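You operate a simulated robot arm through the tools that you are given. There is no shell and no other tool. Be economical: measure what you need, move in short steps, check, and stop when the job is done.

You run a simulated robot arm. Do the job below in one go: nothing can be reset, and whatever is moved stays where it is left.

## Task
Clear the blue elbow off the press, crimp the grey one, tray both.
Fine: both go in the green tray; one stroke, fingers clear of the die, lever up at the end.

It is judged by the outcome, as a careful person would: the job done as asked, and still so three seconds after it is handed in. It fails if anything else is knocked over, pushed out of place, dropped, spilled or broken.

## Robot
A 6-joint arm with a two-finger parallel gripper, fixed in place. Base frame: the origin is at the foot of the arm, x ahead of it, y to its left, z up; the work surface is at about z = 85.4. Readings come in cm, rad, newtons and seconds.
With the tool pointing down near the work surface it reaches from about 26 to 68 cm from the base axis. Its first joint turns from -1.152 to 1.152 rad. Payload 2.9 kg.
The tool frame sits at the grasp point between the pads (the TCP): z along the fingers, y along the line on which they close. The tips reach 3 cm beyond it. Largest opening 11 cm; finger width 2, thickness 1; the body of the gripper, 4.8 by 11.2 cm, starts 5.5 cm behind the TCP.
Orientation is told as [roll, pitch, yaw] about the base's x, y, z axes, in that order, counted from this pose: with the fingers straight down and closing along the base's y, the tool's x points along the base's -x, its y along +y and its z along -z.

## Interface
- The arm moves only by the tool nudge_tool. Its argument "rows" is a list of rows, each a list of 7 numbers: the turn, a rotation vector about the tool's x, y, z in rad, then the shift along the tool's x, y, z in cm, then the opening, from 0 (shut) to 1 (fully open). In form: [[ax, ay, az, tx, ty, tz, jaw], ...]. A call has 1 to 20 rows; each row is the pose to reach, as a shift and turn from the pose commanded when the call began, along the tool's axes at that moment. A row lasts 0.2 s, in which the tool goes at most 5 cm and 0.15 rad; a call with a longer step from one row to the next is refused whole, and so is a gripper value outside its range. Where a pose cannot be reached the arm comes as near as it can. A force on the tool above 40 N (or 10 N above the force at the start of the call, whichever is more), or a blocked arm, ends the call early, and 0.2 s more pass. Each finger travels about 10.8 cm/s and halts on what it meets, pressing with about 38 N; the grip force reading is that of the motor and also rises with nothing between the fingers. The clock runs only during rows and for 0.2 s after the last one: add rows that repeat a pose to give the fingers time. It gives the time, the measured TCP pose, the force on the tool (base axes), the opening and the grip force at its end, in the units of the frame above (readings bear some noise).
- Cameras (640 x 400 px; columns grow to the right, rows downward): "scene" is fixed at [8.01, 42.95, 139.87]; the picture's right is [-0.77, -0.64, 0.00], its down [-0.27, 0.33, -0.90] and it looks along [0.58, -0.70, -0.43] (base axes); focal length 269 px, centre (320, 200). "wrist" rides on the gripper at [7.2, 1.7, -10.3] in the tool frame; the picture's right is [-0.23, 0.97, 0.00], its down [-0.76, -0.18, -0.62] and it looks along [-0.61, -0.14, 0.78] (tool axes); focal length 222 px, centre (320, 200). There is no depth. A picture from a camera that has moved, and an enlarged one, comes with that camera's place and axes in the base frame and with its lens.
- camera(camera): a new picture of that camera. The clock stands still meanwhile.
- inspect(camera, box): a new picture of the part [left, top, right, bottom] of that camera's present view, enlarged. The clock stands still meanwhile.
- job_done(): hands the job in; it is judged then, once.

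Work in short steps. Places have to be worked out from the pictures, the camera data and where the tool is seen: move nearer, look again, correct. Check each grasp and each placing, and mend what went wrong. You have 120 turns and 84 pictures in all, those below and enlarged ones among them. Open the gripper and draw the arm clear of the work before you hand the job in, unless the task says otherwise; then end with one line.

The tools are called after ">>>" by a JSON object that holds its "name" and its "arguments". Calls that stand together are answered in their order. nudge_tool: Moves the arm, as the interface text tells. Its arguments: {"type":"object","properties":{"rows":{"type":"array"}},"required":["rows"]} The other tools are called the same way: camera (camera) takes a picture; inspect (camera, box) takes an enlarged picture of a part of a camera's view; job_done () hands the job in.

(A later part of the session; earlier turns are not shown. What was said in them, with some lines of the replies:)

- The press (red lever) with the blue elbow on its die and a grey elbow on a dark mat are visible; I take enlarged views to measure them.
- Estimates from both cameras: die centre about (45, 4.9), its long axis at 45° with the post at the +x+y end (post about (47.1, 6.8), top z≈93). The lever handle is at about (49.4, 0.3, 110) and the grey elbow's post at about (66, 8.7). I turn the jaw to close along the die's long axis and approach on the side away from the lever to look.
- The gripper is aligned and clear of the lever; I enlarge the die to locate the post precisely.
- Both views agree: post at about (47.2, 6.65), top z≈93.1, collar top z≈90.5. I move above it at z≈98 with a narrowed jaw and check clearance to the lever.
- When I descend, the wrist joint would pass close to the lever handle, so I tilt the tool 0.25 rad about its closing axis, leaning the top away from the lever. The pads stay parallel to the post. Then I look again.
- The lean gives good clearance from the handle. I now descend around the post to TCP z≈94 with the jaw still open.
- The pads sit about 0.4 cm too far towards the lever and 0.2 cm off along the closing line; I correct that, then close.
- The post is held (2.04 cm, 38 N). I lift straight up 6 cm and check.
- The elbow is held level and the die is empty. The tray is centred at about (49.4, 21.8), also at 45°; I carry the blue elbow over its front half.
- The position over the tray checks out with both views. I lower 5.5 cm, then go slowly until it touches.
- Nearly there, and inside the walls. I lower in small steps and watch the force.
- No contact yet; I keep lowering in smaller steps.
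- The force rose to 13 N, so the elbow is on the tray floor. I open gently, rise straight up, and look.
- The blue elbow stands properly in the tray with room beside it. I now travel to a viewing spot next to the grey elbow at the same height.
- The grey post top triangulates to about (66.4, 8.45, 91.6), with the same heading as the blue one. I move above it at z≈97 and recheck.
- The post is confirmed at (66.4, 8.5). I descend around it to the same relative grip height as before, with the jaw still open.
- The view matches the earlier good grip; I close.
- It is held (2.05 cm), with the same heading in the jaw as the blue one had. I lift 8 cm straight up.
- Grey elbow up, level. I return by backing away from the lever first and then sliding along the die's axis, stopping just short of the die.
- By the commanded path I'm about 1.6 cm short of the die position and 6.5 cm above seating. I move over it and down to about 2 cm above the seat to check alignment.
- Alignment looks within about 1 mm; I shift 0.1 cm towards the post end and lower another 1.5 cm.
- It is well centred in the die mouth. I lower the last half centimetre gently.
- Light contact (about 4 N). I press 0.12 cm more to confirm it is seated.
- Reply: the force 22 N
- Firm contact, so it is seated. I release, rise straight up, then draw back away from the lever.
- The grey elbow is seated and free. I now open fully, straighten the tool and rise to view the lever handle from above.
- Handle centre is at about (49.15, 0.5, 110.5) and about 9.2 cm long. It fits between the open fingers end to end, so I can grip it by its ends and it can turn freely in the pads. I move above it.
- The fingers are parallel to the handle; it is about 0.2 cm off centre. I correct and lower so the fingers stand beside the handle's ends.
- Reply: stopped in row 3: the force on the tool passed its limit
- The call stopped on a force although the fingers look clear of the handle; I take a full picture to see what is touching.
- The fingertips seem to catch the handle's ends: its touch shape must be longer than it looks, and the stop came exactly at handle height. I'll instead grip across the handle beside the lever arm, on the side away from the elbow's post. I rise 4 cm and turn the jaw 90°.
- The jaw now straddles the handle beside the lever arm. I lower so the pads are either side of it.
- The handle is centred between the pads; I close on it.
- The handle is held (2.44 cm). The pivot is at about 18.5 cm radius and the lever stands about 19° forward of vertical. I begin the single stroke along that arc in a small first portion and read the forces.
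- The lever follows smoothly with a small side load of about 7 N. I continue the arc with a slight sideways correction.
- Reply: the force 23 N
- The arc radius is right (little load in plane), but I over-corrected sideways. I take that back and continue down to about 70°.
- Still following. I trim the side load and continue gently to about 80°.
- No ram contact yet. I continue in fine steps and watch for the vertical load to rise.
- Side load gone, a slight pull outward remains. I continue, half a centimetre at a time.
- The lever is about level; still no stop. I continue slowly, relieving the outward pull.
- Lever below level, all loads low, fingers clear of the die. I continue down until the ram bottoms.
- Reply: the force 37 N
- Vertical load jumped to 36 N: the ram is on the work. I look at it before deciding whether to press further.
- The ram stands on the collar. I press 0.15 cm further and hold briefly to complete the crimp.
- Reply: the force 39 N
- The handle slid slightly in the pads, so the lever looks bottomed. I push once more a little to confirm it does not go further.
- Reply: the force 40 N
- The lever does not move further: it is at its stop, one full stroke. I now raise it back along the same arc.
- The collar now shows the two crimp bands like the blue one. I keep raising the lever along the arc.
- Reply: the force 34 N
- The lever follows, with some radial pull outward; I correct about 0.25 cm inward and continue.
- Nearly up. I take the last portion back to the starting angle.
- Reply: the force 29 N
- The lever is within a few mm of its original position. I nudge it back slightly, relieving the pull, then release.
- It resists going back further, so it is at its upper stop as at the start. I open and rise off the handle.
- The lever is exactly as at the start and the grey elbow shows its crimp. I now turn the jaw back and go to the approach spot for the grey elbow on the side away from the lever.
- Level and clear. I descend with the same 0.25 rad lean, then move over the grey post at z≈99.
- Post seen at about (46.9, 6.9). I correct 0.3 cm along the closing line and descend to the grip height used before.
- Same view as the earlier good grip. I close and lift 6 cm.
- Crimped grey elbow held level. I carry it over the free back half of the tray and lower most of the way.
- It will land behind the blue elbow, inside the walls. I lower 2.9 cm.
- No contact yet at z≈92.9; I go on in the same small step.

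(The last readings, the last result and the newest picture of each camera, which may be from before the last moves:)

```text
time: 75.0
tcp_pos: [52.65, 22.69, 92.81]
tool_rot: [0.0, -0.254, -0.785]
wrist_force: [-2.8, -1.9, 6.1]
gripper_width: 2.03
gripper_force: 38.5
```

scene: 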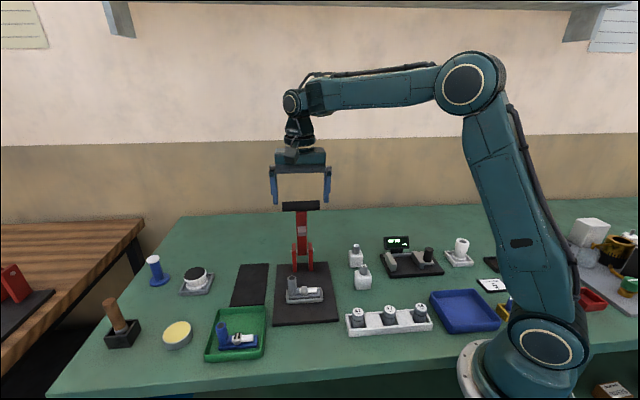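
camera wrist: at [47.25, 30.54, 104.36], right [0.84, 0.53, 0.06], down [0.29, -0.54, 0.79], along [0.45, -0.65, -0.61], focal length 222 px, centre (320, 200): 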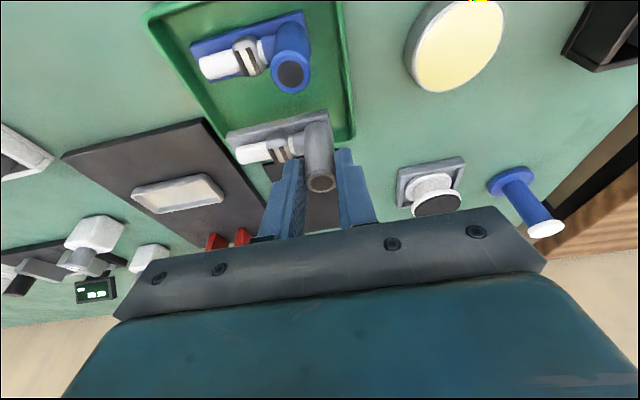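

Light contact (6 N): it stands on the tray floor. I open gently, rise straight up and look.

>>> {"name": "nudge_tool", "arguments": {"rows": [[0, 0, 0, 0, 0, 0, 0.25], [0, 0, 0, 0, 0, 0, 0.36], [0, 0, 0, 0, 0, 0, 0.36], [0, 0, 0, -0.5, 0, -1.94, 0.36], [0, 0, 0, -1.24, 0, -4.85, 0.36], [0, 0, 0, -2.4, 0, -9.4, 0.4], [0, 0, 0, -3.6, 0, -14, 0.4], [0, 0, 0, -3.6, 0, -14, 0.4]]}}

>>> {"name": "inspect", "arguments": {"camera": "scene", "box": [190, 190, 350, 370]}}

```text
time: 76.8
tcp_pos: [52.74, 22.67, 107.36]
tool_rot: [0.0, -0.251, -0.786]
wrist_force: [0.2, -0.1, -0.4]
gripper_width: 4.4
gripper_force: 0.0
```

```text
2.22 times, centred on (270, 280) of scene
camera zoom: at [8.01, 42.95, 139.87], right [-0.77, -0.64, 0.0], down [-0.27, 0.33, -0.9], along [0.58, -0.7, -0.43], focal length 599 px, centre (431, 22)
```

zoom: 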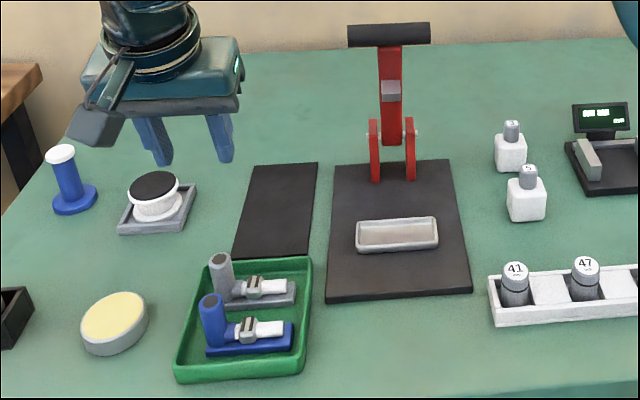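

Both elbows stand in the green tray, the lever is up and the die is empty. I draw the arm well up and open the jaw.

>>> {"name": "nudge_tool", "arguments": {"rows": [[0, 0, 0, -0.9, 0, -3.5, 0.6], [0, 0.1, 0, -1.8, 0, -7, 0.8], [0, 0.2, 0, -2.7, 0, -10.5, 1], [0, 0.25, 0, -3.6, 0, -14, 1], [0, 0.25, 0, -3.6, 0, -14, 1], [0, 0.25, 0, -3.6, 0, -14, 1]]}}

>>> {"name": "camera", "arguments": {"camera": "scene"}}

```text
time: 78.2
tcp_pos: [52.71, 22.73, 121.9]
tool_rot: [0.0, -0.004, -0.785]
wrist_force: [-0.1, 0.2, -0.3]
gripper_width: 10.99
gripper_force: 0.0
out of reach, approached as far as the arm can: row 2, 3
```

```text
4 pictures are left
```

scene: 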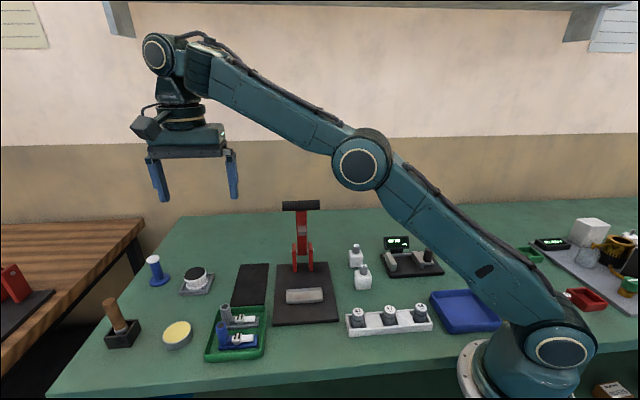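

Everything is in place and the arm is clear, so I hand the job in.

>>> {"name": "job_done", "arguments": {}}

```text
The job is handed in.
```

I cleared the blue elbow off the press, crimped the grey one with one lever stroke, and put both in the green tray; the lever is back up, the die is empty and the arm is clear.
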